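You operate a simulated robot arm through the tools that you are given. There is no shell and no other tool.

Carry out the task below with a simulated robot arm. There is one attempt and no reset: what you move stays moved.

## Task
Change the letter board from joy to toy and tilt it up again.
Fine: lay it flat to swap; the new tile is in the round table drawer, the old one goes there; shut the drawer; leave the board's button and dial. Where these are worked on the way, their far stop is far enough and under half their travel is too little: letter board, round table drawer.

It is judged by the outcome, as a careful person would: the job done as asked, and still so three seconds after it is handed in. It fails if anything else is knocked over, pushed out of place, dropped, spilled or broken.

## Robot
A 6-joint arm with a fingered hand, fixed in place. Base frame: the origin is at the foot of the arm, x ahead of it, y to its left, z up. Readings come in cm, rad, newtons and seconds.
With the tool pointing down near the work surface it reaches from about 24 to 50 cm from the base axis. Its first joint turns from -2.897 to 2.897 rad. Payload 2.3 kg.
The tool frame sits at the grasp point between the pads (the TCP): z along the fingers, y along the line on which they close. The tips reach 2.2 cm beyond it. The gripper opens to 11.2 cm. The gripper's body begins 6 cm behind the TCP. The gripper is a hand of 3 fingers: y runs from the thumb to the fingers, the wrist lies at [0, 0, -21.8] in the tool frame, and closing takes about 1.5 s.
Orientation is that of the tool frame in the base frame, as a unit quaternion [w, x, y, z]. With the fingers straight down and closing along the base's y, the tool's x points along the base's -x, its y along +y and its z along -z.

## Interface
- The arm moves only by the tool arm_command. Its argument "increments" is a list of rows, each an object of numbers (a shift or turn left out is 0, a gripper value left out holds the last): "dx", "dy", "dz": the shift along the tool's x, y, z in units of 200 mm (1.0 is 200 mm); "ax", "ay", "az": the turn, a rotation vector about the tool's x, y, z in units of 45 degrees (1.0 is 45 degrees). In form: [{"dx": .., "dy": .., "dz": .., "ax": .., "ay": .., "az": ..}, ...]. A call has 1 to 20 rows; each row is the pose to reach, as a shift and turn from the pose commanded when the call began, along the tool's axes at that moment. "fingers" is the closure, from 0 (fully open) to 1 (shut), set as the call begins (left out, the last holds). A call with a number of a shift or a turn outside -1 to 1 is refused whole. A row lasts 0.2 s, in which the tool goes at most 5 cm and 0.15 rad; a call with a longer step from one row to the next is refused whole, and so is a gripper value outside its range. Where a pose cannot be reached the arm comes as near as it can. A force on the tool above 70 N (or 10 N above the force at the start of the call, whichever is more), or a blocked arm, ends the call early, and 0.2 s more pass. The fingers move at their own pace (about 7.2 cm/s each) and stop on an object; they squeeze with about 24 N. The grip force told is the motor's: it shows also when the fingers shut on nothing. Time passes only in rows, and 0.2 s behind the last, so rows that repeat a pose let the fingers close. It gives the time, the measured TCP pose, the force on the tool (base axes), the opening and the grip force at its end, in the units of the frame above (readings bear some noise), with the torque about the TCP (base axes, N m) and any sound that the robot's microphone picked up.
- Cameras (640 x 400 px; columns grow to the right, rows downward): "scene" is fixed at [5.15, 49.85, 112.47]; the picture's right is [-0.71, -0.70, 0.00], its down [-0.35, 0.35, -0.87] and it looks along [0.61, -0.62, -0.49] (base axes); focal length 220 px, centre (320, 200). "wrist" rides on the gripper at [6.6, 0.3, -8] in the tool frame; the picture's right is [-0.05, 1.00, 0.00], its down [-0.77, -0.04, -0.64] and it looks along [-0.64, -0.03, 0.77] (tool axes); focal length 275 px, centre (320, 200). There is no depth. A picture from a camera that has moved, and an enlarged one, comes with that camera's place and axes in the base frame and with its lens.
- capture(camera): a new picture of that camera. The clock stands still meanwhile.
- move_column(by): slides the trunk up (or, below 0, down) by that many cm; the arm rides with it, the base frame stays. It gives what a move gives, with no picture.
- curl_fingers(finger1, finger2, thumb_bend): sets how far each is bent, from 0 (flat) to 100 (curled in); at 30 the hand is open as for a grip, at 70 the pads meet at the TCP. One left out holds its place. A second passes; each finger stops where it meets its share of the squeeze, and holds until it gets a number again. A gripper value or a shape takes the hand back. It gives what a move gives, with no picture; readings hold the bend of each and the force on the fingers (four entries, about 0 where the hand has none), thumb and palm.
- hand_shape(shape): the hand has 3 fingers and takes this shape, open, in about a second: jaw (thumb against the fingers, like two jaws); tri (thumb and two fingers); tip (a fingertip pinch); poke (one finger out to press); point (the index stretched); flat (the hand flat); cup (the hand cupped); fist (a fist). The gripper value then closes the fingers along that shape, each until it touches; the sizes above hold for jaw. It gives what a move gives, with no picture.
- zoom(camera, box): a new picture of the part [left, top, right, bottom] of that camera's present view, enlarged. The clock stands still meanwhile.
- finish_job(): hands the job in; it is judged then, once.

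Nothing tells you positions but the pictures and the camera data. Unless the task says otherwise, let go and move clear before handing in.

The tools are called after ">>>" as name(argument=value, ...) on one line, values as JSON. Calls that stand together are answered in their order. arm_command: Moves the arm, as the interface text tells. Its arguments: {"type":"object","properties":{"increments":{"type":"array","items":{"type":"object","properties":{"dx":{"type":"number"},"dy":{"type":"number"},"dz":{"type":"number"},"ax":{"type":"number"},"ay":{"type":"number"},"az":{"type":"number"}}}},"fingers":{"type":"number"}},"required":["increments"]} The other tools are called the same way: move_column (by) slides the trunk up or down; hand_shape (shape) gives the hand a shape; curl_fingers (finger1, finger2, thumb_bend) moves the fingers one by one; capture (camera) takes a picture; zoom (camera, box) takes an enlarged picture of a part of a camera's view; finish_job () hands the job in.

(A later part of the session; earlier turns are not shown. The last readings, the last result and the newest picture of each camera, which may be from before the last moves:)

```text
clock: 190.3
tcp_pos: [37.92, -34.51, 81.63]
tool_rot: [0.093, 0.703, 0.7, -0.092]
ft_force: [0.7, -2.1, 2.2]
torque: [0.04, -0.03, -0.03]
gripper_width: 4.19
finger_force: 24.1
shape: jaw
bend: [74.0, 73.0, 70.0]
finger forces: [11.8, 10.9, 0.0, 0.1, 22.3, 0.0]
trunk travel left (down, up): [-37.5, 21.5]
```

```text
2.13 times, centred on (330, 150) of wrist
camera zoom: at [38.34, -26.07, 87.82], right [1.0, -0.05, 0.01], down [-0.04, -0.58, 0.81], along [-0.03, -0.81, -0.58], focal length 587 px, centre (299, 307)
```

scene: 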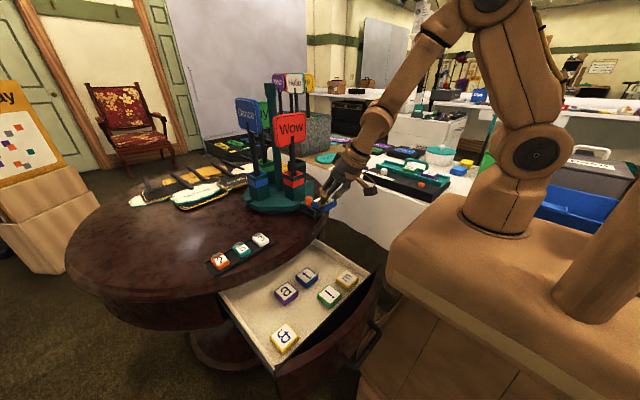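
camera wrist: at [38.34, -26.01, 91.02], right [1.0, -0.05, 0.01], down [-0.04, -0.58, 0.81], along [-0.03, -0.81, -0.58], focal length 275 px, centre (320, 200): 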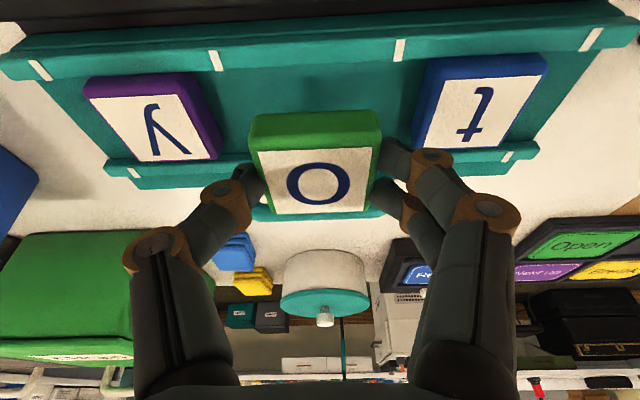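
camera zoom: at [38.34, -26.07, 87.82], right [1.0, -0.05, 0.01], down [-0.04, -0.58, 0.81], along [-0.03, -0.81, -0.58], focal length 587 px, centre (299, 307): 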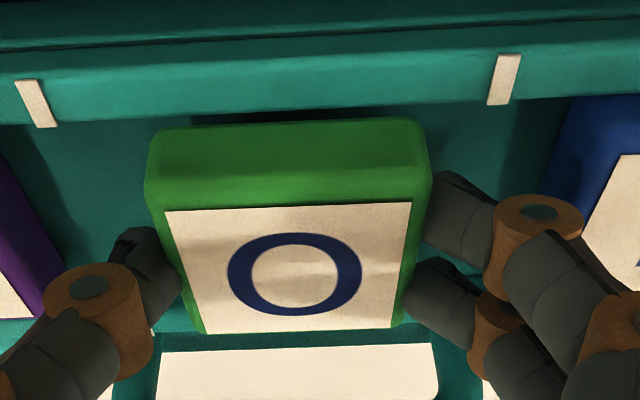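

A light touch at the back suggests it's catching the back rail; the front still has about 4 mm of gap. I'll shift 3 mm forward and lower again.

>>> arm_command(increments=[{"dx": -0.004, "dz": -0.014}, {"dx": 0.0105, "dz": -0.018}, {"dx": 0.0105, "dz": -0.018}])

>>> arm_command(increments=[{"dx": 0.005, "dz": 0.019}, {"dx": 0.01, "dz": 0.038}, {"dx": 0.0135, "dz": 0.05}, {"dx": 0.0135, "dz": 0.05}])

>>> zoom(camera="wrist", box=[180, 60, 480, 240])

```text
clock: 191.1
tcp_pos: [37.96, -34.32, 81.99]
tool_rot: [0.091, 0.703, 0.7, -0.093]
ft_force: [-0.1, -0.5, 0.5]
torque: [-0.01, -0.01, -0.03]
gripper_width: 4.2
finger_force: 23.9
shape: jaw
bend: [74.0, 73.0, 70.0]
finger forces: [11.7, 10.8, 0.0, 0.0, 22.4, 0.0]
trunk travel left (down, up): [-37.5, 21.5]
```

```text
clock: 192.1
tcp_pos: [37.81, -34.38, 81.18]
tool_rot: [0.095, 0.702, 0.699, -0.093]
ft_force: [3.1, -9.6, 26.4]
torque: [-0.07, -0.02, 0.01]
gripper_width: 4.26
finger_force: 23.6
shape: jaw
bend: [75.0, 73.0, 71.0]
finger forces: [14.7, 13.6, 0.0, 0.0, 25.7, 0.1]
trunk travel left (down, up): [-37.5, 21.5]
```

```text
2.13 times, centred on (330, 150) of wrist
camera zoom: at [38.18, -25.75, 87.24], right [1.0, -0.05, 0.02], down [-0.04, -0.58, 0.82], along [-0.03, -0.82, -0.58], focal length 587 px, centre (299, 307)
```

zoom: 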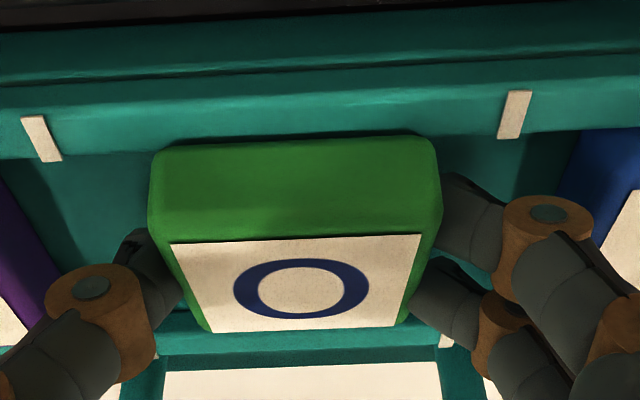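

The tile's front is actually riding up on the front rail (its back edge is lower), so it needs to go back instead. Lifting, shifting about 4 mm back, and lowering.

>>> arm_command(increments=[{"dx": -0.008, "dz": -0.03}, {"dx": -0.02, "dz": -0.03}, {"dx": -0.028, "dz": -0.0286}, {"dx": -0.028, "dz": -0.0286}])

>>> arm_command(increments=[{"dx": 0.004, "dz": 0.015}, {"dx": 0.008, "dz": 0.03}, {"dx": 0.008, "dz": 0.03}])

>>> zoom(camera="wrist", box=[180, 60, 480, 240])

```text
clock: 193.1
tcp_pos: [37.83, -34.52, 81.5]
tool_rot: [0.091, 0.703, 0.699, -0.092]
ft_force: [1.1, 0.4, -1.4]
torque: [0.0, 0.0, 0.0]
gripper_width: 4.24
finger_force: 23.4
shape: jaw
bend: [74.0, 73.0, 71.0]
finger forces: [12.0, 11.8, 0.0, 0.0, 23.8, 0.0]
trunk travel left (down, up): [-37.5, 21.5]
```

```text
clock: 193.9
tcp_pos: [37.84, -34.48, 81.21]
tool_rot: [0.095, 0.702, 0.699, -0.093]
ft_force: [4.5, -4.9, 18.8]
torque: [-0.04, -0.13, 0.01]
gripper_width: 4.24
finger_force: 23.8
shape: jaw
bend: [74.0, 73.0, 71.0]
finger forces: [14.5, 13.6, 0.1, 0.0, 23.8, 0.0]
trunk travel left (down, up): [-37.5, 21.5]
```

```text
2.13 times, centred on (330, 150) of wrist
camera zoom: at [38.22, -26.03, 87.24], right [1.0, -0.05, 0.02], down [-0.04, -0.58, 0.82], along [-0.03, -0.81, -0.58], focal length 587 px, centre (299, 307)
```

zoom: 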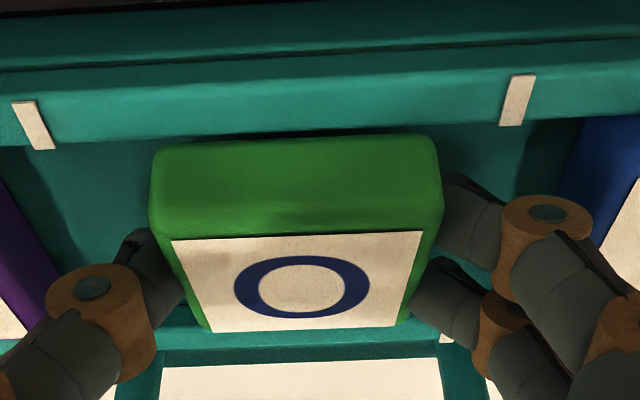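

The front edge is now just behind the rail. I'll relieve the pressure and release it.

>>> arm_command(increments=[{"dx": -0.002, "dz": -0.0075}, {"dx": -0.003, "dz": -0.011}])

>>> arm_command(increments=[{"dz": 0}, {"dz": 0}, {"dz": 0}, {"dz": 0}], fingers=0.52)

>>> zoom(camera="wrist", box=[180, 60, 480, 240])

>>> zoom(camera="scene", box=[375, 145, 445, 190])

```text
clock: 194.5
tcp_pos: [37.68, -34.59, 81.17]
tool_rot: [0.091, 0.703, 0.699, -0.092]
ft_force: [1.3, -2.4, 6.8]
torque: [0.0, -0.08, -0.02]
gripper_width: 4.27
finger_force: 23.8
shape: jaw
bend: [74.0, 73.0, 71.0]
finger forces: [13.3, 12.6, 0.0, 0.0, 23.9, 0.0]
trunk travel left (down, up): [-37.5, 21.5]
```

```text
clock: 195.5
tcp_pos: [37.7, -34.59, 81.3]
tool_rot: [0.093, 0.703, 0.699, -0.092]
ft_force: [-0.3, -0.4, -0.8]
torque: [0.01, 0.04, 0.0]
gripper_width: 5.32
finger_force: 0.0
shape: jaw
bend: [73.0, 73.0, 70.0]
finger forces: [0.0, 0.0, 0.0, 0.0, 0.0, 0.0]
trunk travel left (down, up): [-37.5, 21.5]
```

```text
2.13 times, centred on (330, 150) of wrist
camera zoom: at [38.19, -26.04, 87.36], right [1.0, -0.05, 0.01], down [-0.04, -0.58, 0.81], along [-0.03, -0.81, -0.58], focal length 587 px, centre (299, 307)
```

zoom: 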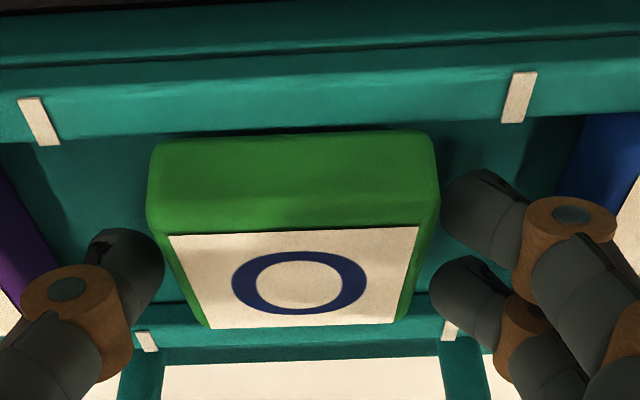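

```text
8.89 times, centred on (410, 168) of scene
camera zoom: at [5.15, 49.85, 112.47], right [-0.71, -0.7, 0.0], down [-0.35, 0.35, -0.87], along [0.61, -0.62, -0.49], focal length 1956 px, centre (-480, 489)
```

zoom: 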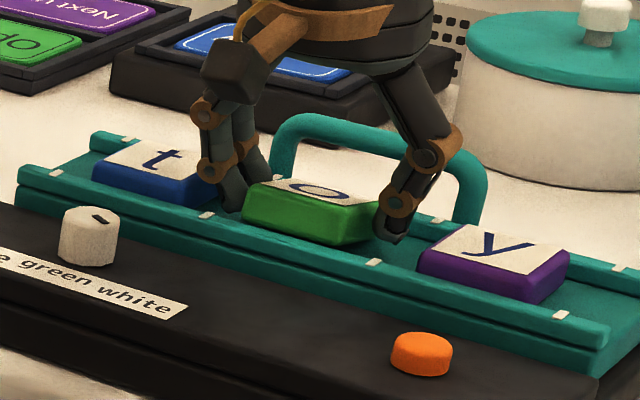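

Its front still rests on the rail. I'll re-grip, nudge it about 5 mm further back, and release.

>>> arm_command(increments=[{"dz": 0}, {"dz": 0}, {"dz": 0}, {"dz": 0}], fingers=1.0)

>>> arm_command(increments=[{"dx": -0.003, "dz": -0.01}, {"dx": -0.015, "dz": -0.007}, {"dx": -0.028, "dz": -0.003}, {"dx": -0.028, "dz": -0.003}])

>>> zoom(camera="wrist", box=[180, 60, 480, 240])

>>> zoom(camera="scene", box=[375, 145, 445, 190])

```text
clock: 196.5
tcp_pos: [37.68, -34.52, 81.25]
tool_rot: [0.093, 0.703, 0.699, -0.093]
ft_force: [-0.5, 0.0, -0.1]
torque: [-0.01, 0.01, 0.01]
gripper_width: 4.19
finger_force: 24.0
shape: jaw
bend: [73.0, 73.0, 70.0]
finger forces: [10.9, 10.9, 0.0, 0.0, 21.8, 0.0]
trunk travel left (down, up): [-37.5, 21.5]
```

```text
clock: 197.5
tcp_pos: [37.76, -35.12, 81.39]
tool_rot: [0.092, 0.703, 0.699, -0.093]
ft_force: [0.2, 1.0, 0.3]
torque: [0.0, -0.02, -0.01]
gripper_width: 4.15
finger_force: 24.1
shape: jaw
bend: [73.0, 73.0, 70.0]
finger forces: [10.9, 10.9, 0.0, 0.1, 21.8, 0.0]
trunk travel left (down, up): [-37.5, 21.5]
```

```text
2.13 times, centred on (330, 150) of wrist
camera zoom: at [38.31, -26.68, 87.43], right [1.0, -0.05, 0.01], down [-0.04, -0.58, 0.81], along [-0.03, -0.81, -0.58], focal length 587 px, centre (299, 307)
```

zoom: 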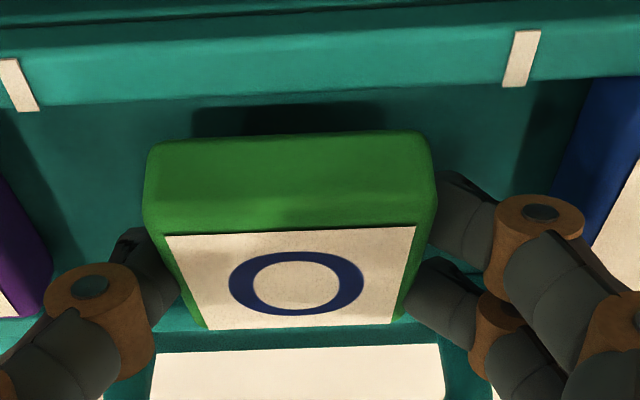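

```text
8.89 times, centred on (410, 168) of scene
camera zoom: at [5.15, 49.85, 112.47], right [-0.71, -0.7, 0.0], down [-0.35, 0.35, -0.87], along [0.61, -0.62, -0.49], focal length 1956 px, centre (-480, 489)
```

zoom: 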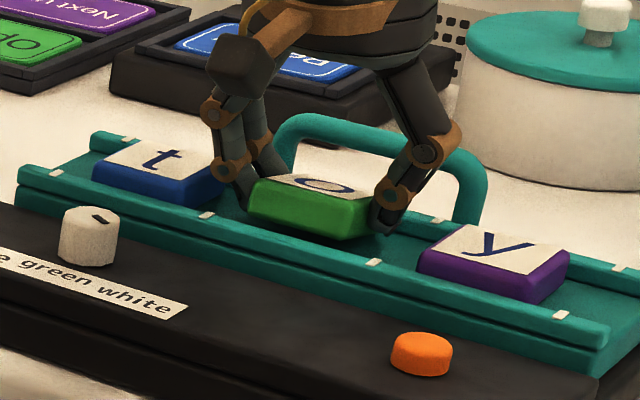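

>>> arm_command(increments=[{"dx": 0.007, "dz": 0.003}, {"dx": 0.0132, "dz": 0.0069}, {"dx": 0.0132, "dz": 0.0069}])

>>> arm_command(increments=[{"dz": 0}, {"dz": 0}, {"dz": 0}, {"dz": 0}], fingers=0.52)

>>> zoom(camera="wrist", box=[180, 60, 480, 240])

>>> zoom(camera="scene", box=[375, 145, 445, 190])

```text
clock: 198.3
tcp_pos: [37.7, -34.81, 81.21]
tool_rot: [0.093, 0.703, 0.699, -0.092]
ft_force: [0.4, 1.0, -0.7]
torque: [0.0, -0.01, 0.0]
gripper_width: 4.16
finger_force: 23.8
shape: jaw
bend: [73.0, 73.0, 70.0]
finger forces: [10.9, 11.1, 0.1, 0.1, 21.9, 0.1]
trunk travel left (down, up): [-37.5, 21.5]
```

```text
clock: 199.3
tcp_pos: [37.78, -34.93, 81.23]
tool_rot: [0.092, 0.703, 0.699, -0.093]
ft_force: [-0.3, -1.0, -0.3]
torque: [0.0, 0.0, -0.04]
gripper_width: 5.31
finger_force: 0.0
shape: jaw
bend: [73.0, 73.0, 70.0]
finger forces: [0.0, 0.0, 0.1, 0.0, 0.0, 0.0]
trunk travel left (down, up): [-37.5, 21.5]
```

```text
2.13 times, centred on (330, 150) of wrist
camera zoom: at [38.25, -26.39, 87.3], right [1.0, -0.05, 0.01], down [-0.04, -0.58, 0.81], along [-0.03, -0.81, -0.58], focal length 587 px, centre (299, 307)
```

zoom: 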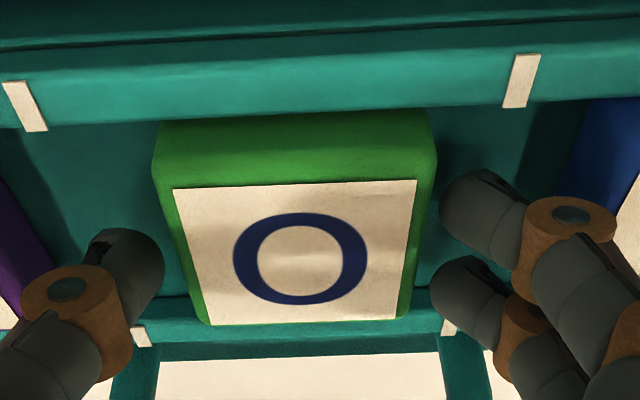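

```text
8.89 times, centred on (410, 168) of scene
camera zoom: at [5.15, 49.85, 112.47], right [-0.71, -0.7, 0.0], down [-0.35, 0.35, -0.87], along [0.61, -0.62, -0.49], focal length 1956 px, centre (-480, 489)
```

zoom: 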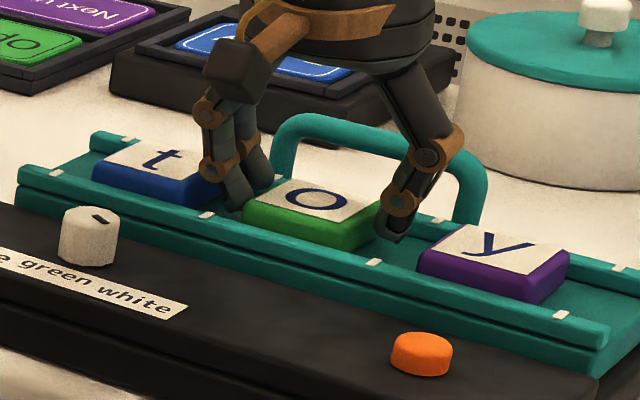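

"o" dropped flat into its slot. Rising straight up now.

>>> arm_command(increments=[{"dx": -0.006, "dz": -0.024}, {"dx": -0.02, "dz": -0.072}, {"dx": -0.04, "dz": -0.145}, {"dx": -0.065, "dz": -0.24}, {"dx": -0.09, "dz": -0.335}, {"dx": -0.115, "dz": -0.43}, {"dx": -0.115, "dz": -0.43}])

>>> capture(camera="wrist")

>>> zoom(camera="scene", box=[365, 140, 455, 195])

```text
clock: 200.9
tcp_pos: [37.55, -34.9, 90.14]
tool_rot: [0.092, 0.702, 0.7, -0.093]
ft_force: [0.3, -0.5, 0.7]
torque: [0.0, 0.0, 0.02]
gripper_width: 5.31
finger_force: 0.1
shape: jaw
bend: [73.0, 73.0, 70.0]
finger forces: [0.0, 0.0, 0.0, 0.0, 0.0, 0.1]
trunk travel left (down, up): [-37.5, 21.5]
```

```text
taken
camera wrist: at [38.05, -26.47, 96.25], right [1.0, -0.05, 0.01], down [-0.04, -0.58, 0.81], along [-0.03, -0.81, -0.58], focal length 275 px, centre (320, 200)
```

wrist: 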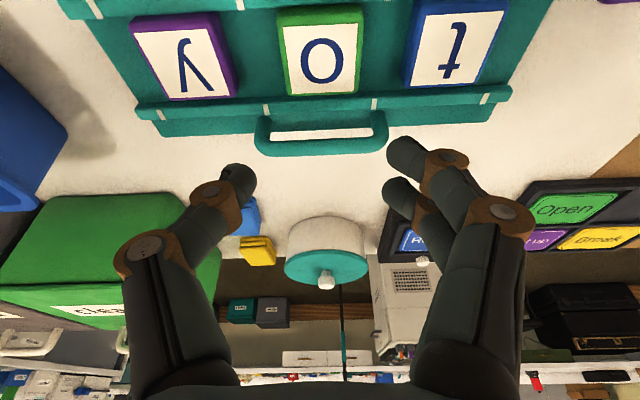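

```text
7.11 times, centred on (410, 168) of scene
camera zoom: at [5.15, 49.85, 112.47], right [-0.71, -0.7, 0.0], down [-0.35, 0.35, -0.87], along [0.61, -0.62, -0.49], focal length 1565 px, centre (-320, 431)
```

zoom: 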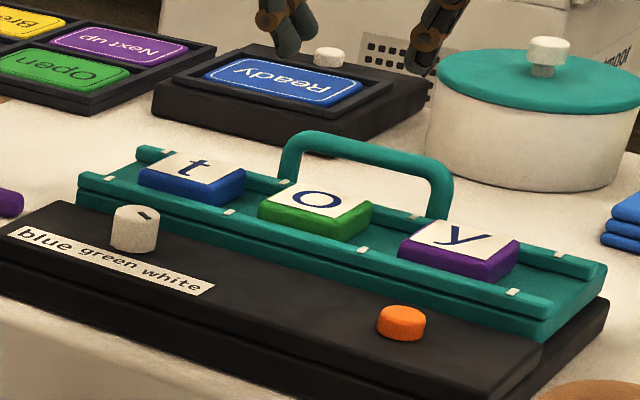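

The board reads "toy" with all tiles seated. To lift the handle without touching "o", I'll lean the hand along x instead, so the fingers come straight down on the bar. First I back off and turn.

>>> arm_command(increments=[{"dx": 0.05, "dy": -0.02, "dz": -0.08, "ay": 0.04}, {"dx": 0.14, "dy": -0.06, "dz": -0.16, "ay": 0.09}, {"dx": 0.24, "dy": -0.1, "dz": -0.24, "ay": 0.15}, {"dx": 0.35, "dy": -0.15, "dz": -0.32, "ay": 0.21}, {"dx": 0.45, "dy": -0.19, "dz": -0.39, "ay": 0.27}, {"dx": 0.547, "dy": -0.227, "dz": -0.452, "ay": 0.333}, {"dx": 0.547, "dy": -0.227, "dz": -0.452, "ay": 0.333}])

>>> arm_command(increments=[{"az": -0.17}, {"az": -0.34}, {"az": -0.5}, {"az": -0.67}, {"az": -0.84}, {"az": -1.0}])

>>> arm_command(increments=[{"az": -0.17}, {"az": -0.34}, {"az": -0.5}, {"az": -0.67}, {"az": -0.84}, {"az": -1.0}, {"az": -1.0}])

```text
clock: 202.5
tcp_pos: [33.38, -21.98, 95.95]
tool_rot: [-0.001, 0.709, 0.706, 0.0]
ft_force: [0.9, 0.1, -0.8]
torque: [-0.01, 0.0, -0.01]
gripper_width: 5.33
finger_force: 0.1
shape: jaw
bend: [73.0, 73.0, 70.0]
finger forces: [0.0, 0.0, 0.0, 0.0, 0.0, 0.1]
trunk travel left (down, up): [-37.5, 21.5]
```

```text
clock: 203.9
tcp_pos: [33.33, -21.93, 95.96]
tool_rot: [0.0, 0.384, 0.923, 0.0]
ft_force: [-0.6, -0.1, 0.5]
torque: [0.0, 0.0, -0.02]
gripper_width: 5.32
finger_force: 0.0
shape: jaw
bend: [73.0, 73.0, 70.0]
finger forces: [0.1, 0.0, 0.0, 0.0, 0.0, 0.1]
trunk travel left (down, up): [-37.5, 21.5]
```

```text
clock: 205.5
tcp_pos: [33.55, -21.91, 96.07]
tool_rot: [0.0, 0.002, 1.0, 0.0]
ft_force: [-0.1, -0.2, 0.2]
torque: [-0.01, 0.0, 0.01]
gripper_width: 5.33
finger_force: 0.0
shape: jaw
bend: [73.0, 73.0, 70.0]
finger forces: [0.0, 0.0, 0.1, 0.0, 0.1, 0.1]
trunk travel left (down, up): [-37.5, 21.5]
```

>>> arm_command(increments=[{"dx": 0.003, "dy": -0.1, "dz": 0.03, "ay": -0.07}, {"dx": 0.007, "dy": -0.22, "dz": 0.07, "ay": -0.15}, {"dx": 0.01, "dy": -0.34, "dz": 0.12, "ay": -0.24}, {"dx": 0.014, "dy": -0.46, "dz": 0.18, "ay": -0.33}, {"dx": 0.018, "dy": -0.58, "dz": 0.24, "ay": -0.42}, {"dx": 0.022, "dy": -0.7, "dz": 0.3, "ay": -0.51}, {"dx": 0.025, "dy": -0.82, "dz": 0.36, "ay": -0.6}, {"dx": 0.0275, "dy": -0.925, "dz": 0.415, "ay": -0.667}, {"dx": 0.0275, "dy": -0.925, "dz": 0.415, "ay": -0.667}], fingers=0.7)

>>> capture(camera="wrist")

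>>> zoom(camera="scene", box=[365, 125, 465, 190])

```text
clock: 207.5
tcp_pos: [39.75, -37.5, 88.35]
tool_rot: [0.241, 0.031, 0.97, -0.012]
ft_force: [0.3, 0.2, 0.1]
torque: [0.04, 0.01, 0.0]
gripper_width: 3.4
finger_force: 0.1
shape: jaw
bend: [73.0, 73.0, 70.0]
finger forces: [0.1, 0.0, 0.0, 0.0, 0.0, 0.0]
out of reach, approached as far as the arm can: row 5, 6, 7, 8, 9
trunk travel left (down, up): [-37.5, 21.5]
```

```text
taken
camera wrist: at [30.31, -36.58, 92.32], right [0.11, 0.99, 0.01], down [0.38, -0.05, 0.92], along [0.92, -0.1, -0.38], focal length 275 px, centre (320, 200)
```

wrist: 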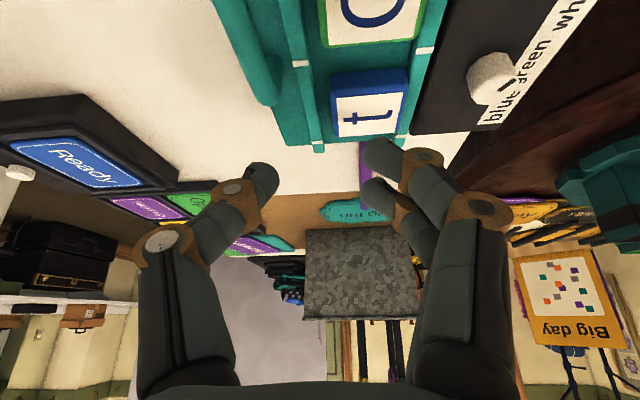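

```text
6.15 times, centred on (415, 158) of scene
camera zoom: at [5.15, 49.85, 112.47], right [-0.71, -0.7, 0.0], down [-0.35, 0.35, -0.87], along [0.61, -0.62, -0.49], focal length 1354 px, centre (-265, 462)
```

zoom: 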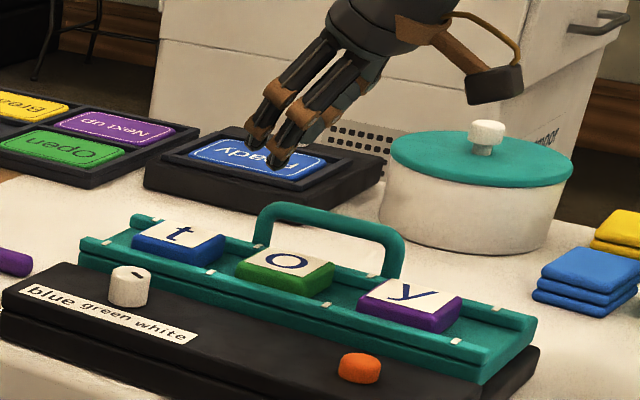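

That lean hits a wrist limit, but a hand turned about 30° will still close around the bar. I'll yaw the hand and set up the approach point again.

>>> arm_command(increments=[{"dx": 0.03, "dy": -0.01, "dz": -0.015, "ax": 0.04, "az": 0.08}, {"dx": 0.07, "dy": -0.02, "dz": -0.03, "ax": 0.09, "ay": 0.001, "az": 0.17}, {"dx": 0.12, "dy": -0.035, "dz": -0.05, "ax": 0.135, "ay": 0.002, "az": 0.255}, {"dx": 0.17, "dy": -0.05, "dz": -0.075, "ax": 0.18, "ay": 0.003, "az": 0.34}, {"dx": 0.22, "dy": -0.065, "dz": -0.095, "ax": 0.225, "ay": 0.004, "az": 0.425}, {"dx": 0.26, "dy": -0.079, "dz": -0.112, "ax": 0.2705, "ay": 0.005, "az": 0.511}, {"dx": 0.26, "dy": -0.079, "dz": -0.112, "ax": 0.2705, "ay": 0.005, "az": 0.511}])

>>> capture(camera="wrist")

>>> zoom(camera="scene", box=[365, 125, 465, 190])

```text
clock: 209.1
tcp_pos: [33.81, -38.75, 88.19]
tool_rot: [0.233, 0.248, 0.938, -0.066]
ft_force: [0.7, -0.1, 0.0]
torque: [0.01, 0.03, 0.0]
gripper_width: 3.37
finger_force: 0.0
shape: jaw
bend: [73.0, 73.0, 70.0]
finger forces: [0.0, 0.1, 0.0, 0.0, 0.1, 0.0]
trunk travel left (down, up): [-37.5, 21.5]
```

```text
taken
camera wrist: at [25.86, -33.65, 92.26], right [0.53, 0.85, 0.01], down [0.32, -0.21, 0.92], along [0.78, -0.49, -0.38], focal length 275 px, centre (320, 200)
```

wrist: 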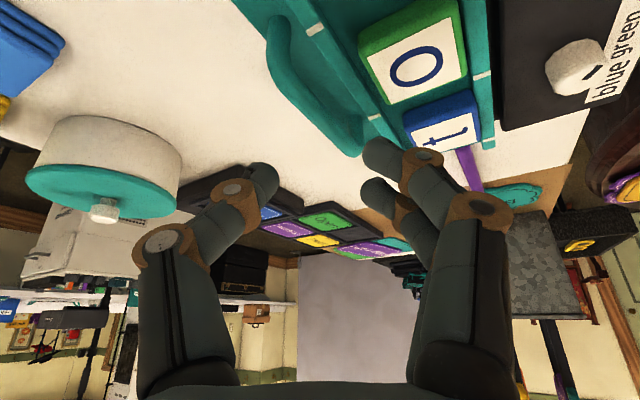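

```text
6.15 times, centred on (415, 158) of scene
camera zoom: at [5.15, 49.85, 112.47], right [-0.71, -0.7, 0.0], down [-0.35, 0.35, -0.87], along [0.61, -0.62, -0.49], focal length 1354 px, centre (-265, 462)
```

zoom: 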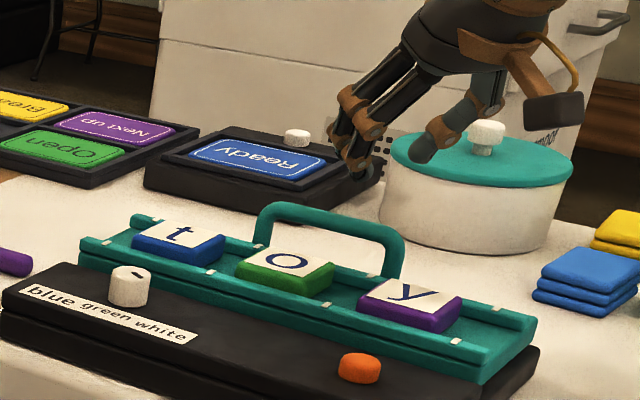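

Reached. The bar lies straight ahead along the hand's axis and the geometry clears "o". I'll advance most of the way.

>>> arm_command(increments=[{"dy": 0.002, "dz": 0.06}, {"dy": 0.005, "dz": 0.13}, {"dy": 0.005, "dz": 0.19}, {"dy": 0.005, "dz": 0.25}, {"dy": 0.005, "dz": 0.29}, {"dy": 0.005, "dz": 0.29}])

>>> capture(camera="wrist")

>>> zoom(camera="scene", box=[375, 135, 455, 185])

```text
clock: 210.5
tcp_pos: [36.1, -39.75, 82.94]
tool_rot: [0.232, 0.25, 0.938, -0.067]
ft_force: [0.1, 0.1, 0.2]
torque: [-0.02, -0.02, 0.01]
gripper_width: 3.38
finger_force: 0.1
shape: jaw
bend: [73.0, 73.0, 70.0]
finger forces: [0.0, 0.0, 0.1, 0.1, 0.0, 0.0]
trunk travel left (down, up): [-37.5, 21.5]
```

```text
taken
camera wrist: at [28.09, -34.78, 87.08], right [0.53, 0.85, 0.01], down [0.32, -0.21, 0.92], along [0.78, -0.49, -0.38], focal length 275 px, centre (320, 200)
```

wrist: 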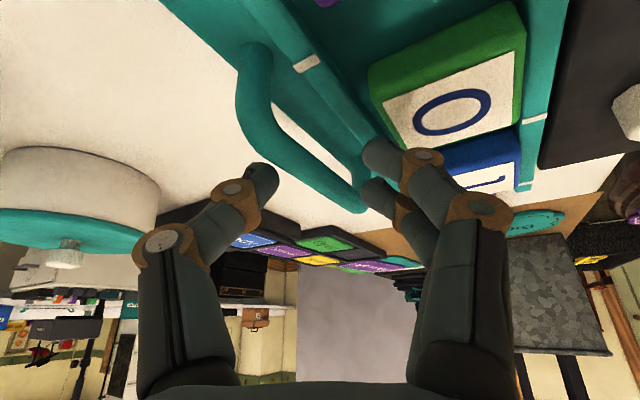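

```text
8.00 times, centred on (415, 160) of scene
camera zoom: at [5.15, 49.85, 112.47], right [-0.71, -0.7, 0.0], down [-0.35, 0.35, -0.87], along [0.61, -0.62, -0.49], focal length 1761 px, centre (-440, 520)
```

zoom: 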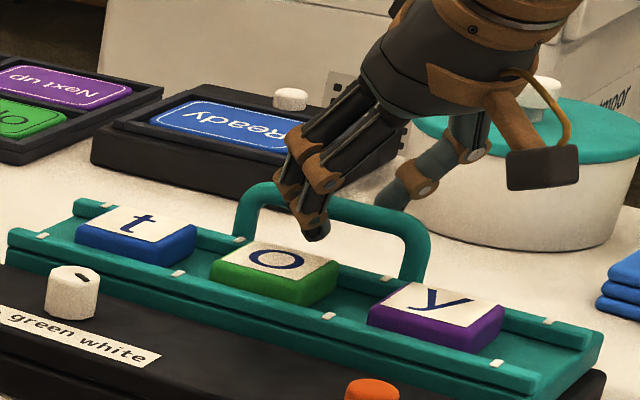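

>>> arm_command(increments=[{"dz": 0.015}, {"dz": 0.03}, {"dz": 0.045}, {"dz": 0.055}, {"dz": 0.055}])

>>> capture(camera="wrist")

>>> zoom(camera="scene", box=[375, 135, 455, 185])

```text
clock: 211.7
tcp_pos: [36.55, -40.25, 82.19]
tool_rot: [0.232, 0.249, 0.938, -0.067]
ft_force: [0.1, 0.4, -0.6]
torque: [0.0, -0.05, -0.02]
gripper_width: 3.37
finger_force: 0.0
shape: jaw
bend: [73.0, 73.0, 70.0]
finger forces: [0.1, 0.1, 0.1, 0.0, 0.0, 0.0]
trunk travel left (down, up): [-37.5, 21.5]
```

```text
taken
camera wrist: at [28.56, -35.19, 86.19], right [0.53, 0.85, 0.01], down [0.32, -0.21, 0.92], along [0.78, -0.49, -0.38], focal length 275 px, centre (320, 200)
```

wrist: 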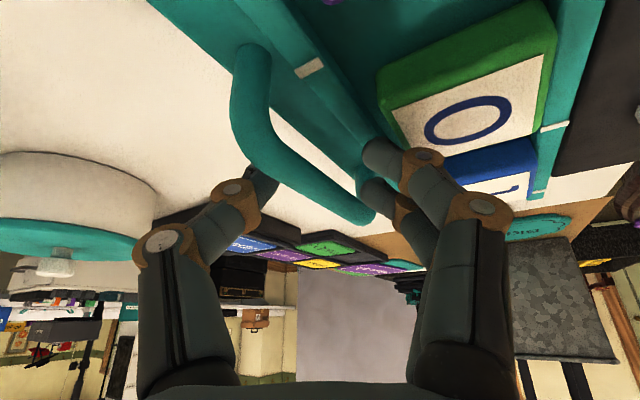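

```text
8.00 times, centred on (415, 160) of scene
camera zoom: at [5.15, 49.85, 112.47], right [-0.71, -0.7, 0.0], down [-0.35, 0.35, -0.87], along [0.61, -0.62, -0.49], focal length 1761 px, centre (-440, 520)
```

zoom: 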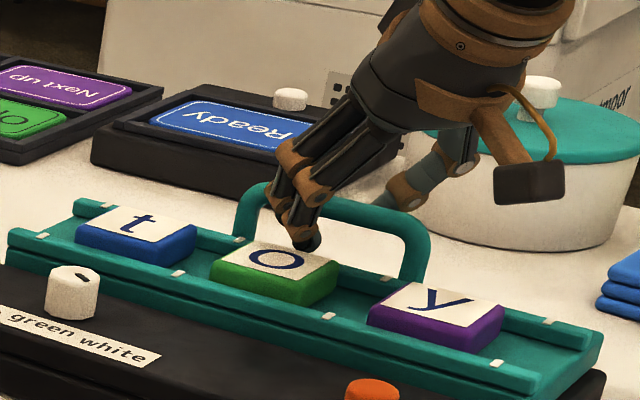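

>>> arm_command(increments=[{"dz": 0.012}, {"dz": 0.024}, {"dz": 0.034}, {"dz": 0.034}])

>>> zoom(camera="scene", box=[385, 140, 445, 180])

```text
clock: 212.7
tcp_pos: [36.86, -40.36, 81.73]
tool_rot: [0.232, 0.249, 0.938, -0.068]
ft_force: [-0.4, 1.2, 9.5]
torque: [0.21, -0.09, 0.03]
gripper_width: 3.39
finger_force: 0.0
shape: jaw
bend: [75.0, 73.0, 70.0]
finger forces: [9.0, 0.1, 0.0, 0.0, 0.0, 0.0]
trunk travel left (down, up): [-37.5, 21.5]
```

```text
10.00 times, centred on (415, 160) of scene
camera zoom: at [5.15, 49.85, 112.47], right [-0.71, -0.7, 0.0], down [-0.35, 0.35, -0.87], along [0.61, -0.62, -0.49], focal length 2201 px, centre (-630, 600)
```

zoom: 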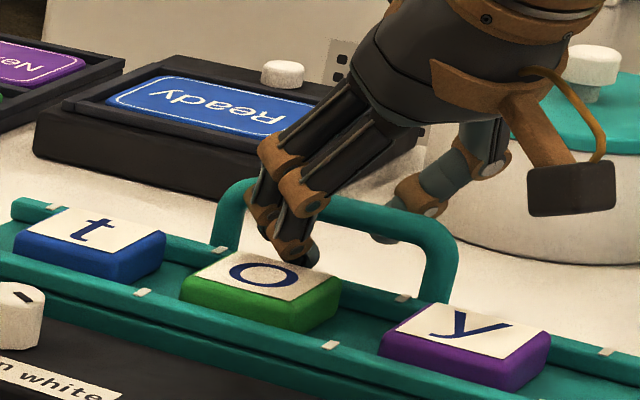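

Light contact of one fingertip, probably on the rail. I'll back off a hair and close around the bar.

>>> arm_command(increments=[{"dz": -0.006}, {"dz": -0.01}])

>>> arm_command(increments=[{"dz": 0}, {"dz": 0}, {"dz": 0}, {"dz": 0}, {"dz": 0}, {"dz": 0}], fingers=1.0)

>>> capture(camera="wrist")

>>> zoom(camera="scene", box=[385, 140, 445, 180])

```text
clock: 213.3
tcp_pos: [36.89, -40.3, 81.84]
tool_rot: [0.231, 0.248, 0.938, -0.066]
ft_force: [-0.6, -1.0, 0.9]
torque: [0.01, -0.03, 0.02]
gripper_width: 3.34
finger_force: 0.0
shape: jaw
bend: [74.0, 73.0, 70.0]
finger forces: [1.2, 0.1, 0.1, 0.1, 0.1, 0.1]
trunk travel left (down, up): [-37.5, 21.5]
```

```text
clock: 214.7
tcp_pos: [36.88, -40.44, 81.74]
tool_rot: [0.233, 0.248, 0.938, -0.067]
ft_force: [-1.3, -3.4, 1.1]
torque: [0.03, 0.08, 0.23]
gripper_width: 0.08
finger_force: 24.1
shape: jaw
bend: [75.0, 73.0, 75.0]
finger forces: [0.0, 10.8, 0.0, 0.1, 10.0, 0.1]
trunk travel left (down, up): [-37.5, 21.5]
```

```text
taken
camera wrist: at [28.8, -35.29, 85.83], right [0.53, 0.85, 0.01], down [0.32, -0.21, 0.92], along [0.78, -0.49, -0.38], focal length 275 px, centre (320, 200)
```

wrist: 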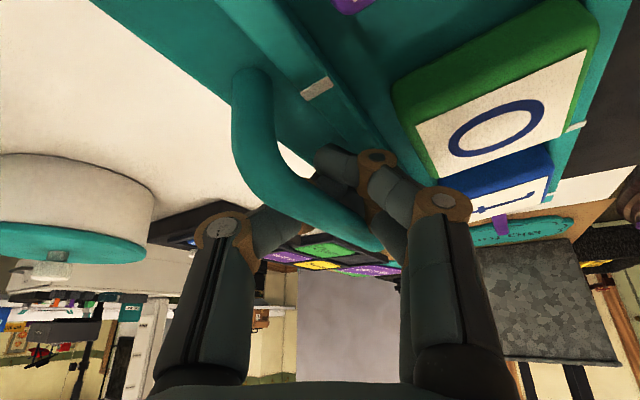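

```text
10.00 times, centred on (415, 160) of scene
camera zoom: at [5.15, 49.85, 112.47], right [-0.71, -0.7, 0.0], down [-0.35, 0.35, -0.87], along [0.61, -0.62, -0.49], focal length 2201 px, centre (-630, 600)
```

zoom: 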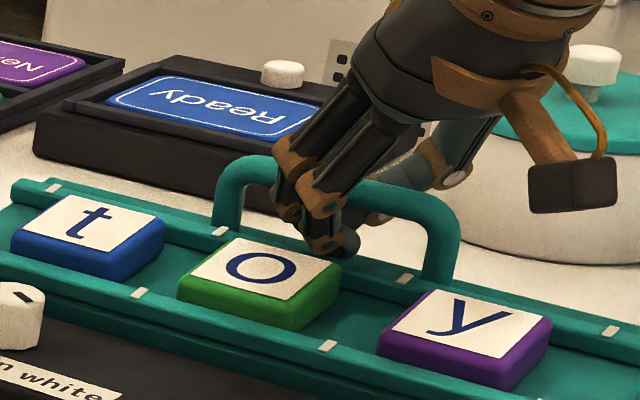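

The fingers have wrapped under the bar and the rack has lifted slightly. I'll now swing it up about its hinge, hand rotating with it.

>>> arm_command(increments=[{"dx": -0.0047, "dy": 0.0076, "dz": -0.0183, "ax": 0.04, "ay": -0.0257, "az": -0.0209}, {"dx": -0.0094, "dy": 0.0153, "dz": -0.0365, "ax": 0.08, "ay": -0.0515, "az": -0.0419}, {"dx": -0.0141, "dy": 0.0229, "dz": -0.0548, "ax": 0.1195, "ay": -0.0772, "az": -0.0628}, {"dx": -0.0141, "dy": 0.0229, "dz": -0.0548, "ax": 0.1195, "ay": -0.0772, "az": -0.0628}])

>>> zoom(camera="scene", box=[370, 130, 450, 185])

```text
clock: 215.7
tcp_pos: [36.76, -39.75, 83.01]
tool_rot: [0.247, 0.233, 0.932, -0.123]
ft_force: [-2.5, 3.7, -4.5]
torque: [-0.04, 0.1, 0.26]
gripper_width: 0.03
finger_force: 24.0
shape: jaw
bend: [75.0, 72.0, 75.0]
finger forces: [0.0, 13.4, 0.1, 0.0, 7.0, 0.0]
trunk travel left (down, up): [-37.5, 21.5]
```

```text
7.27 times, centred on (410, 158) of scene
camera zoom: at [5.15, 49.85, 112.47], right [-0.71, -0.7, 0.0], down [-0.35, 0.35, -0.87], along [0.61, -0.62, -0.49], focal length 1600 px, centre (-334, 509)
```

zoom: 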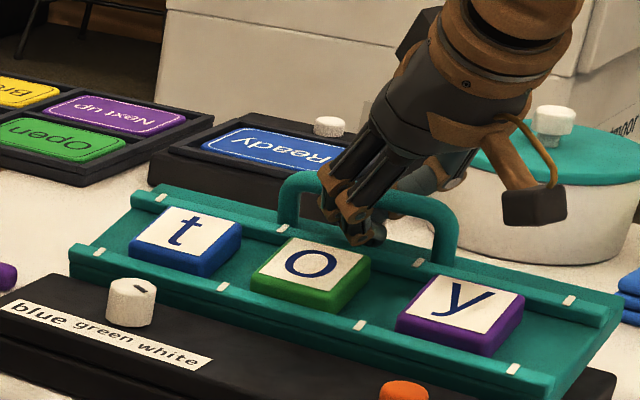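

The rack is rising smoothly with the tiles in place. Continuing with the same arc.

>>> arm_command(increments=[{"dx": -0.0047, "dy": 0.0076, "dz": -0.0183, "ax": 0.04, "ay": -0.0257, "az": -0.0209}, {"dx": -0.0094, "dy": 0.0153, "dz": -0.0365, "ax": 0.08, "ay": -0.0515, "az": -0.0419}, {"dx": -0.0141, "dy": 0.0229, "dz": -0.0548, "ax": 0.1195, "ay": -0.0772, "az": -0.0628}, {"dx": -0.0141, "dy": 0.0229, "dz": -0.0548, "ax": 0.1195, "ay": -0.0772, "az": -0.0628}])

>>> zoom(camera="scene", box=[370, 130, 450, 185])

```text
clock: 216.7
tcp_pos: [36.81, -39.18, 84.05]
tool_rot: [0.26, 0.219, 0.923, -0.182]
ft_force: [-3.0, 5.6, -7.8]
torque: [-0.08, 0.18, 0.3]
gripper_width: 0.0
finger_force: 24.2
shape: jaw
bend: [75.0, 72.0, 75.0]
finger forces: [0.1, 15.3, 0.0, 0.1, 5.5, 0.0]
trunk travel left (down, up): [-37.5, 21.5]
```

```text
7.27 times, centred on (410, 158) of scene
camera zoom: at [5.15, 49.85, 112.47], right [-0.71, -0.7, 0.0], down [-0.35, 0.35, -0.87], along [0.61, -0.62, -0.49], focal length 1600 px, centre (-334, 509)
```

zoom: 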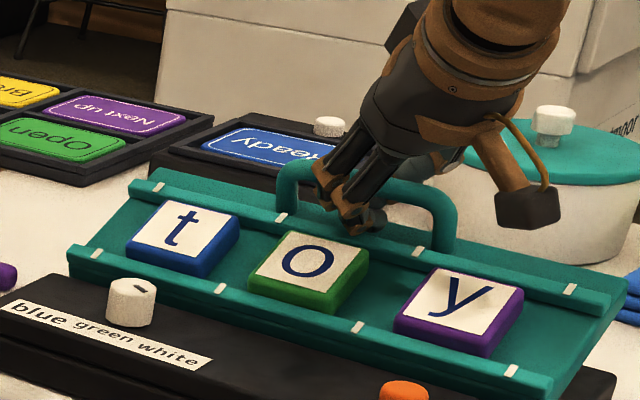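

>>> arm_command(increments=[{"dx": -0.0047, "dy": 0.0076, "dz": -0.0183, "ax": 0.04, "ay": -0.0257, "az": -0.0209}, {"dx": -0.0094, "dy": 0.0153, "dz": -0.0365, "ax": 0.08, "ay": -0.0515, "az": -0.0419}, {"dx": -0.0141, "dy": 0.0229, "dz": -0.0548, "ax": 0.1195, "ay": -0.0772, "az": -0.0628}, {"dx": -0.0141, "dy": 0.0229, "dz": -0.0548, "ax": 0.1195, "ay": -0.0772, "az": -0.0628}])

>>> zoom(camera="scene", box=[370, 130, 450, 185])

```text
clock: 217.7
tcp_pos: [36.78, -38.23, 84.77]
tool_rot: [0.273, 0.203, 0.91, -0.238]
ft_force: [-0.3, 9.2, -9.6]
torque: [-0.07, 0.22, 0.31]
gripper_width: 0.0
finger_force: 24.4
shape: jaw
bend: [75.0, 72.0, 74.0]
finger forces: [0.1, 16.0, 0.0, 0.1, 4.0, 0.0]
out of reach, approached as far as the arm can: row 2, 3
trunk travel left (down, up): [-37.5, 21.5]
```

```text
7.27 times, centred on (410, 158) of scene
camera zoom: at [5.15, 49.85, 112.47], right [-0.71, -0.7, 0.0], down [-0.35, 0.35, -0.87], along [0.61, -0.62, -0.49], focal length 1600 px, centre (-334, 509)
```

zoom: 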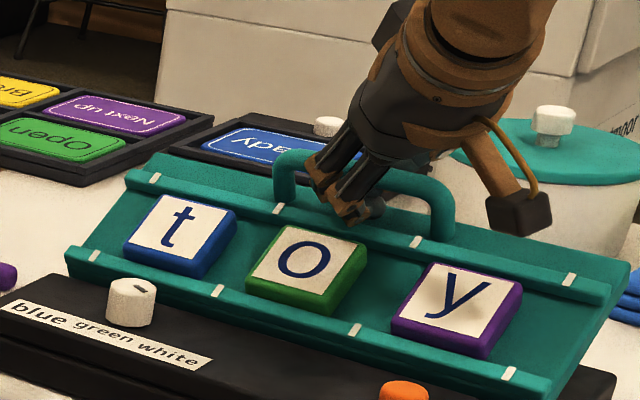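

The rack now matches its original tilt in the picture. I'll go slightly further to feel for the upper stop.

>>> arm_command(increments=[{"dx": -0.002, "dy": 0.0033, "dz": -0.008, "ax": 0.017, "ay": -0.011, "az": -0.009}, {"dx": -0.004, "dy": 0.0065, "dz": -0.0157, "ax": 0.0341, "ay": -0.0221, "az": -0.0179}, {"dx": -0.006, "dy": 0.0098, "dz": -0.0235, "ax": 0.051, "ay": -0.033, "az": -0.027}, {"dx": -0.006, "dy": 0.0098, "dz": -0.0235, "ax": 0.051, "ay": -0.033, "az": -0.027}])

>>> zoom(camera="scene", box=[340, 130, 480, 217])

```text
clock: 218.7
tcp_pos: [36.82, -38.07, 85.09]
tool_rot: [0.278, 0.194, 0.904, -0.26]
ft_force: [-3.4, 7.2, -15.6]
torque: [-0.15, 0.27, 0.32]
gripper_width: 0.01
finger_force: 23.8
shape: jaw
bend: [75.0, 72.0, 74.0]
finger forces: [0.0, 19.5, 0.0, 0.1, 3.9, 0.1]
trunk travel left (down, up): [-37.5, 21.5]
```

```text
4.57 times, centred on (410, 174) of scene
camera zoom: at [5.15, 49.85, 112.47], right [-0.71, -0.7, 0.0], down [-0.35, 0.35, -0.87], along [0.61, -0.62, -0.49], focal length 1006 px, centre (-91, 321)
```

zoom: 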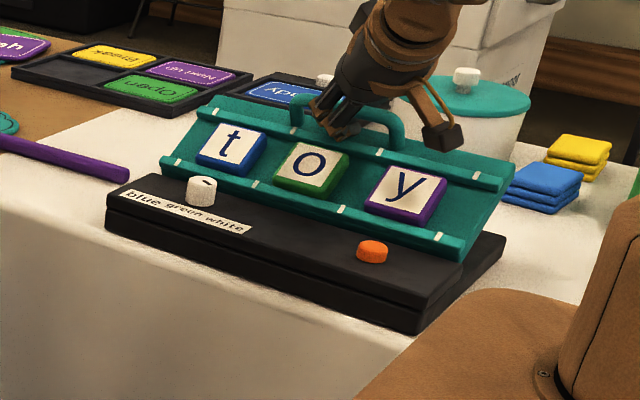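

It matches the original tilt and the force indicates the stop. I'll relax, open the fingers to the width used on entry, and see if the rack holds.

>>> arm_command(increments=[{"dx": 0.002, "dy": -0.003, "dz": 0.008}, {"dx": 0.003, "dy": -0.005, "dz": 0.012}])

>>> arm_command(increments=[{"dz": 0}, {"dz": 0}, {"dz": 0}, {"dz": 0}, {"dz": 0}], fingers=0.7)

>>> zoom(camera="scene", box=[370, 130, 450, 185])

>>> capture(camera="wrist")

```text
clock: 219.3
tcp_pos: [36.75, -38.16, 84.92]
tool_rot: [0.278, 0.194, 0.904, -0.26]
ft_force: [-1.4, 9.7, -14.8]
torque: [-0.1, 0.27, 0.3]
gripper_width: 0.0
finger_force: 23.7
shape: jaw
bend: [75.0, 72.0, 74.0]
finger forces: [0.0, 18.3, 0.1, 0.0, 3.2, 0.1]
trunk travel left (down, up): [-37.5, 21.5]
```

```text
clock: 220.5
tcp_pos: [36.66, -38.23, 85.13]
tool_rot: [0.279, 0.194, 0.904, -0.261]
ft_force: [1.0, -4.2, 4.8]
torque: [-0.05, -0.03, -0.04]
gripper_width: 3.14
finger_force: 0.0
shape: jaw
bend: [76.0, 73.0, 70.0]
finger forces: [6.7, 0.1, 0.1, 0.0, 0.1, 0.0]
trunk travel left (down, up): [-37.5, 21.5]
```

```text
7.27 times, centred on (410, 158) of scene
camera zoom: at [5.15, 49.85, 112.47], right [-0.71, -0.7, 0.0], down [-0.35, 0.35, -0.87], along [0.61, -0.62, -0.49], focal length 1600 px, centre (-334, 509)
```

zoom: 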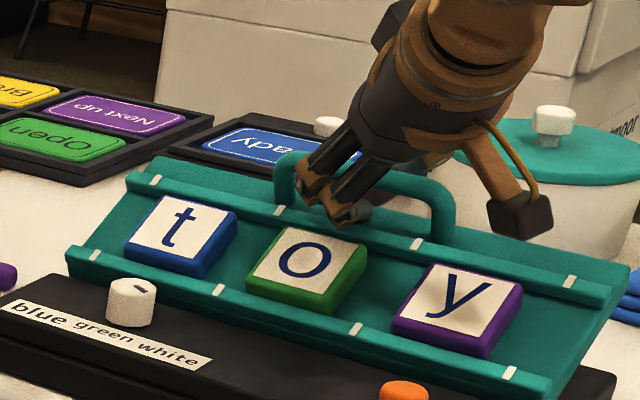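

```text
taken
camera wrist: at [28.66, -32.01, 86.73], right [0.53, 0.78, -0.33], down [0.32, 0.18, 0.93], along [0.78, -0.6, -0.15], focal length 275 px, centre (320, 200)
```

wrist: 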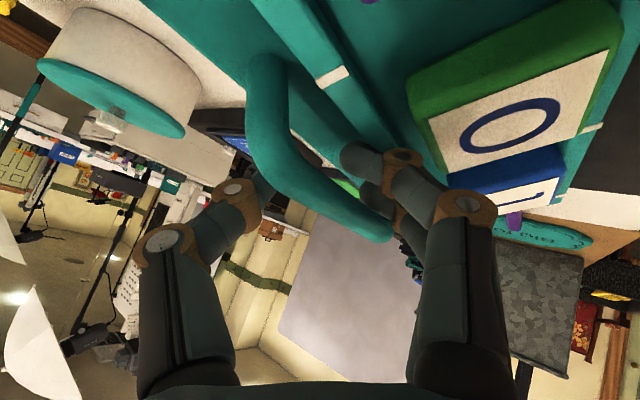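

The rack stays up. I'll retreat along the same line I entered.

>>> arm_command(increments=[{"dz": -0.02}, {"dz": -0.05}, {"dz": -0.1}, {"dz": -0.16}, {"dz": -0.16}])

>>> zoom(camera="scene", box=[340, 130, 480, 217])

>>> capture(camera="wrist")

```text
clock: 221.7
tcp_pos: [35.46, -36.24, 87.27]
tool_rot: [0.278, 0.195, 0.904, -0.26]
ft_force: [-0.1, 0.3, 0.2]
torque: [0.02, 0.01, 0.0]
gripper_width: 3.33
finger_force: 0.1
shape: jaw
bend: [74.0, 73.0, 70.0]
finger forces: [0.0, 0.0, 0.0, 0.0, 0.0, 0.0]
trunk travel left (down, up): [-37.5, 21.5]
```

```text
4.57 times, centred on (410, 174) of scene
camera zoom: at [5.15, 49.85, 112.47], right [-0.71, -0.7, 0.0], down [-0.35, 0.35, -0.87], along [0.61, -0.62, -0.49], focal length 1006 px, centre (-91, 321)
```

zoom: 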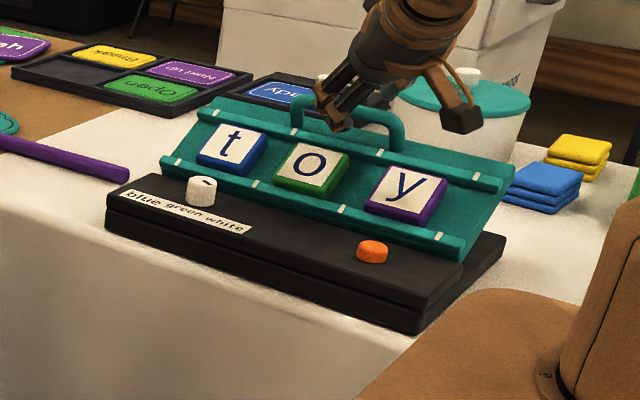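

```text
taken
camera wrist: at [27.41, -30.0, 88.92], right [0.53, 0.78, -0.33], down [0.32, 0.18, 0.93], along [0.78, -0.6, -0.15], focal length 275 px, centre (320, 200)
```

wrist: 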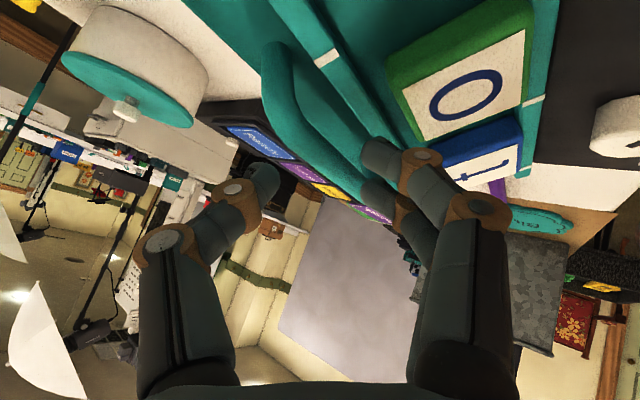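

The rack holds its tilt with "toy" in place. I'll retreat fully and check again from a distance.

>>> arm_command(increments=[{"dz": -0.06}, {"dz": -0.15}, {"dz": -0.25}, {"dz": -0.35}, {"dz": -0.45}, {"dz": -0.45}])

>>> zoom(camera="scene", box=[340, 130, 480, 217])

```text
clock: 223.1
tcp_pos: [31.85, -31.29, 93.95]
tool_rot: [0.279, 0.196, 0.903, -0.261]
ft_force: [-0.3, -0.9, -0.7]
torque: [0.02, 0.01, -0.02]
gripper_width: 3.32
finger_force: 0.1
shape: jaw
bend: [74.0, 73.0, 70.0]
finger forces: [0.0, 0.0, 0.0, 0.0, 0.1, 0.0]
trunk travel left (down, up): [-37.5, 21.5]
```

```text
4.57 times, centred on (410, 174) of scene
camera zoom: at [5.15, 49.85, 112.47], right [-0.71, -0.7, 0.0], down [-0.35, 0.35, -0.87], along [0.61, -0.62, -0.49], focal length 1006 px, centre (-91, 321)
```

zoom: 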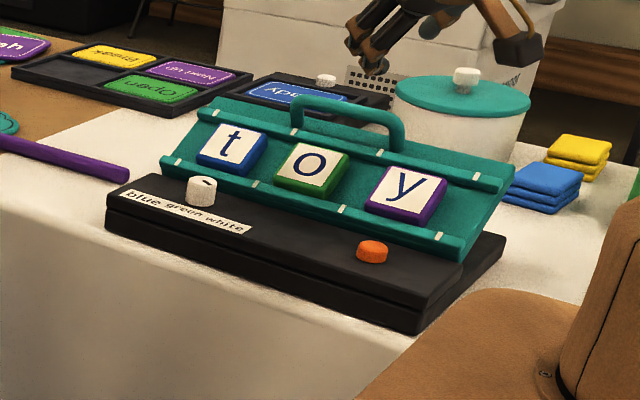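

The board matches its original tilt and reads "toy". Now the drawer: I'll bring the hand back to the aisle and straighten it.

>>> arm_command(increments=[{"dx": 0.03, "dy": 0.08, "dz": -0.08, "ax": -0.06, "ay": 0.1}, {"dx": 0.06, "dy": 0.17, "dz": -0.16, "ax": -0.125, "ay": 0.21}, {"dx": 0.09, "dy": 0.26, "dz": -0.24, "ax": -0.19, "ay": 0.32}, {"dx": 0.12, "dy": 0.35, "dz": -0.32, "ax": -0.255, "ay": 0.43}, {"dx": 0.15, "dy": 0.44, "dz": -0.4, "ax": -0.32, "ay": 0.54}, {"dx": 0.18, "dy": 0.53, "dz": -0.48, "ax": -0.385, "ay": 0.65}, {"dx": 0.21, "dy": 0.62, "dz": -0.56, "ax": -0.45, "ay": 0.755}, {"dx": 0.242, "dy": 0.697, "dz": -0.63, "ax": -0.511, "ay": 0.852}, {"dx": 0.242, "dy": 0.697, "dz": -0.63, "ax": -0.511, "ay": 0.852}])

>>> capture(camera="scene")

```text
clock: 225.1
tcp_pos: [29.99, -11.89, 94.66]
tool_rot: [0.001, 0.211, 0.978, 0.001]
ft_force: [-0.7, -0.5, -0.7]
torque: [-0.02, -0.02, 0.0]
gripper_width: 3.39
finger_force: 0.1
shape: jaw
bend: [74.0, 73.0, 70.0]
finger forces: [0.0, 0.0, 0.0, 0.1, 0.1, 0.0]
out of reach, approached as far as the arm can: row 1, 2, 3
trunk travel left (down, up): [-37.5, 21.5]
```

```text
taken
```

scene: 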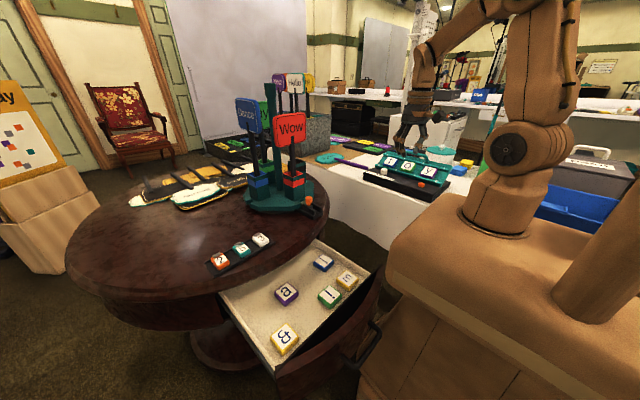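

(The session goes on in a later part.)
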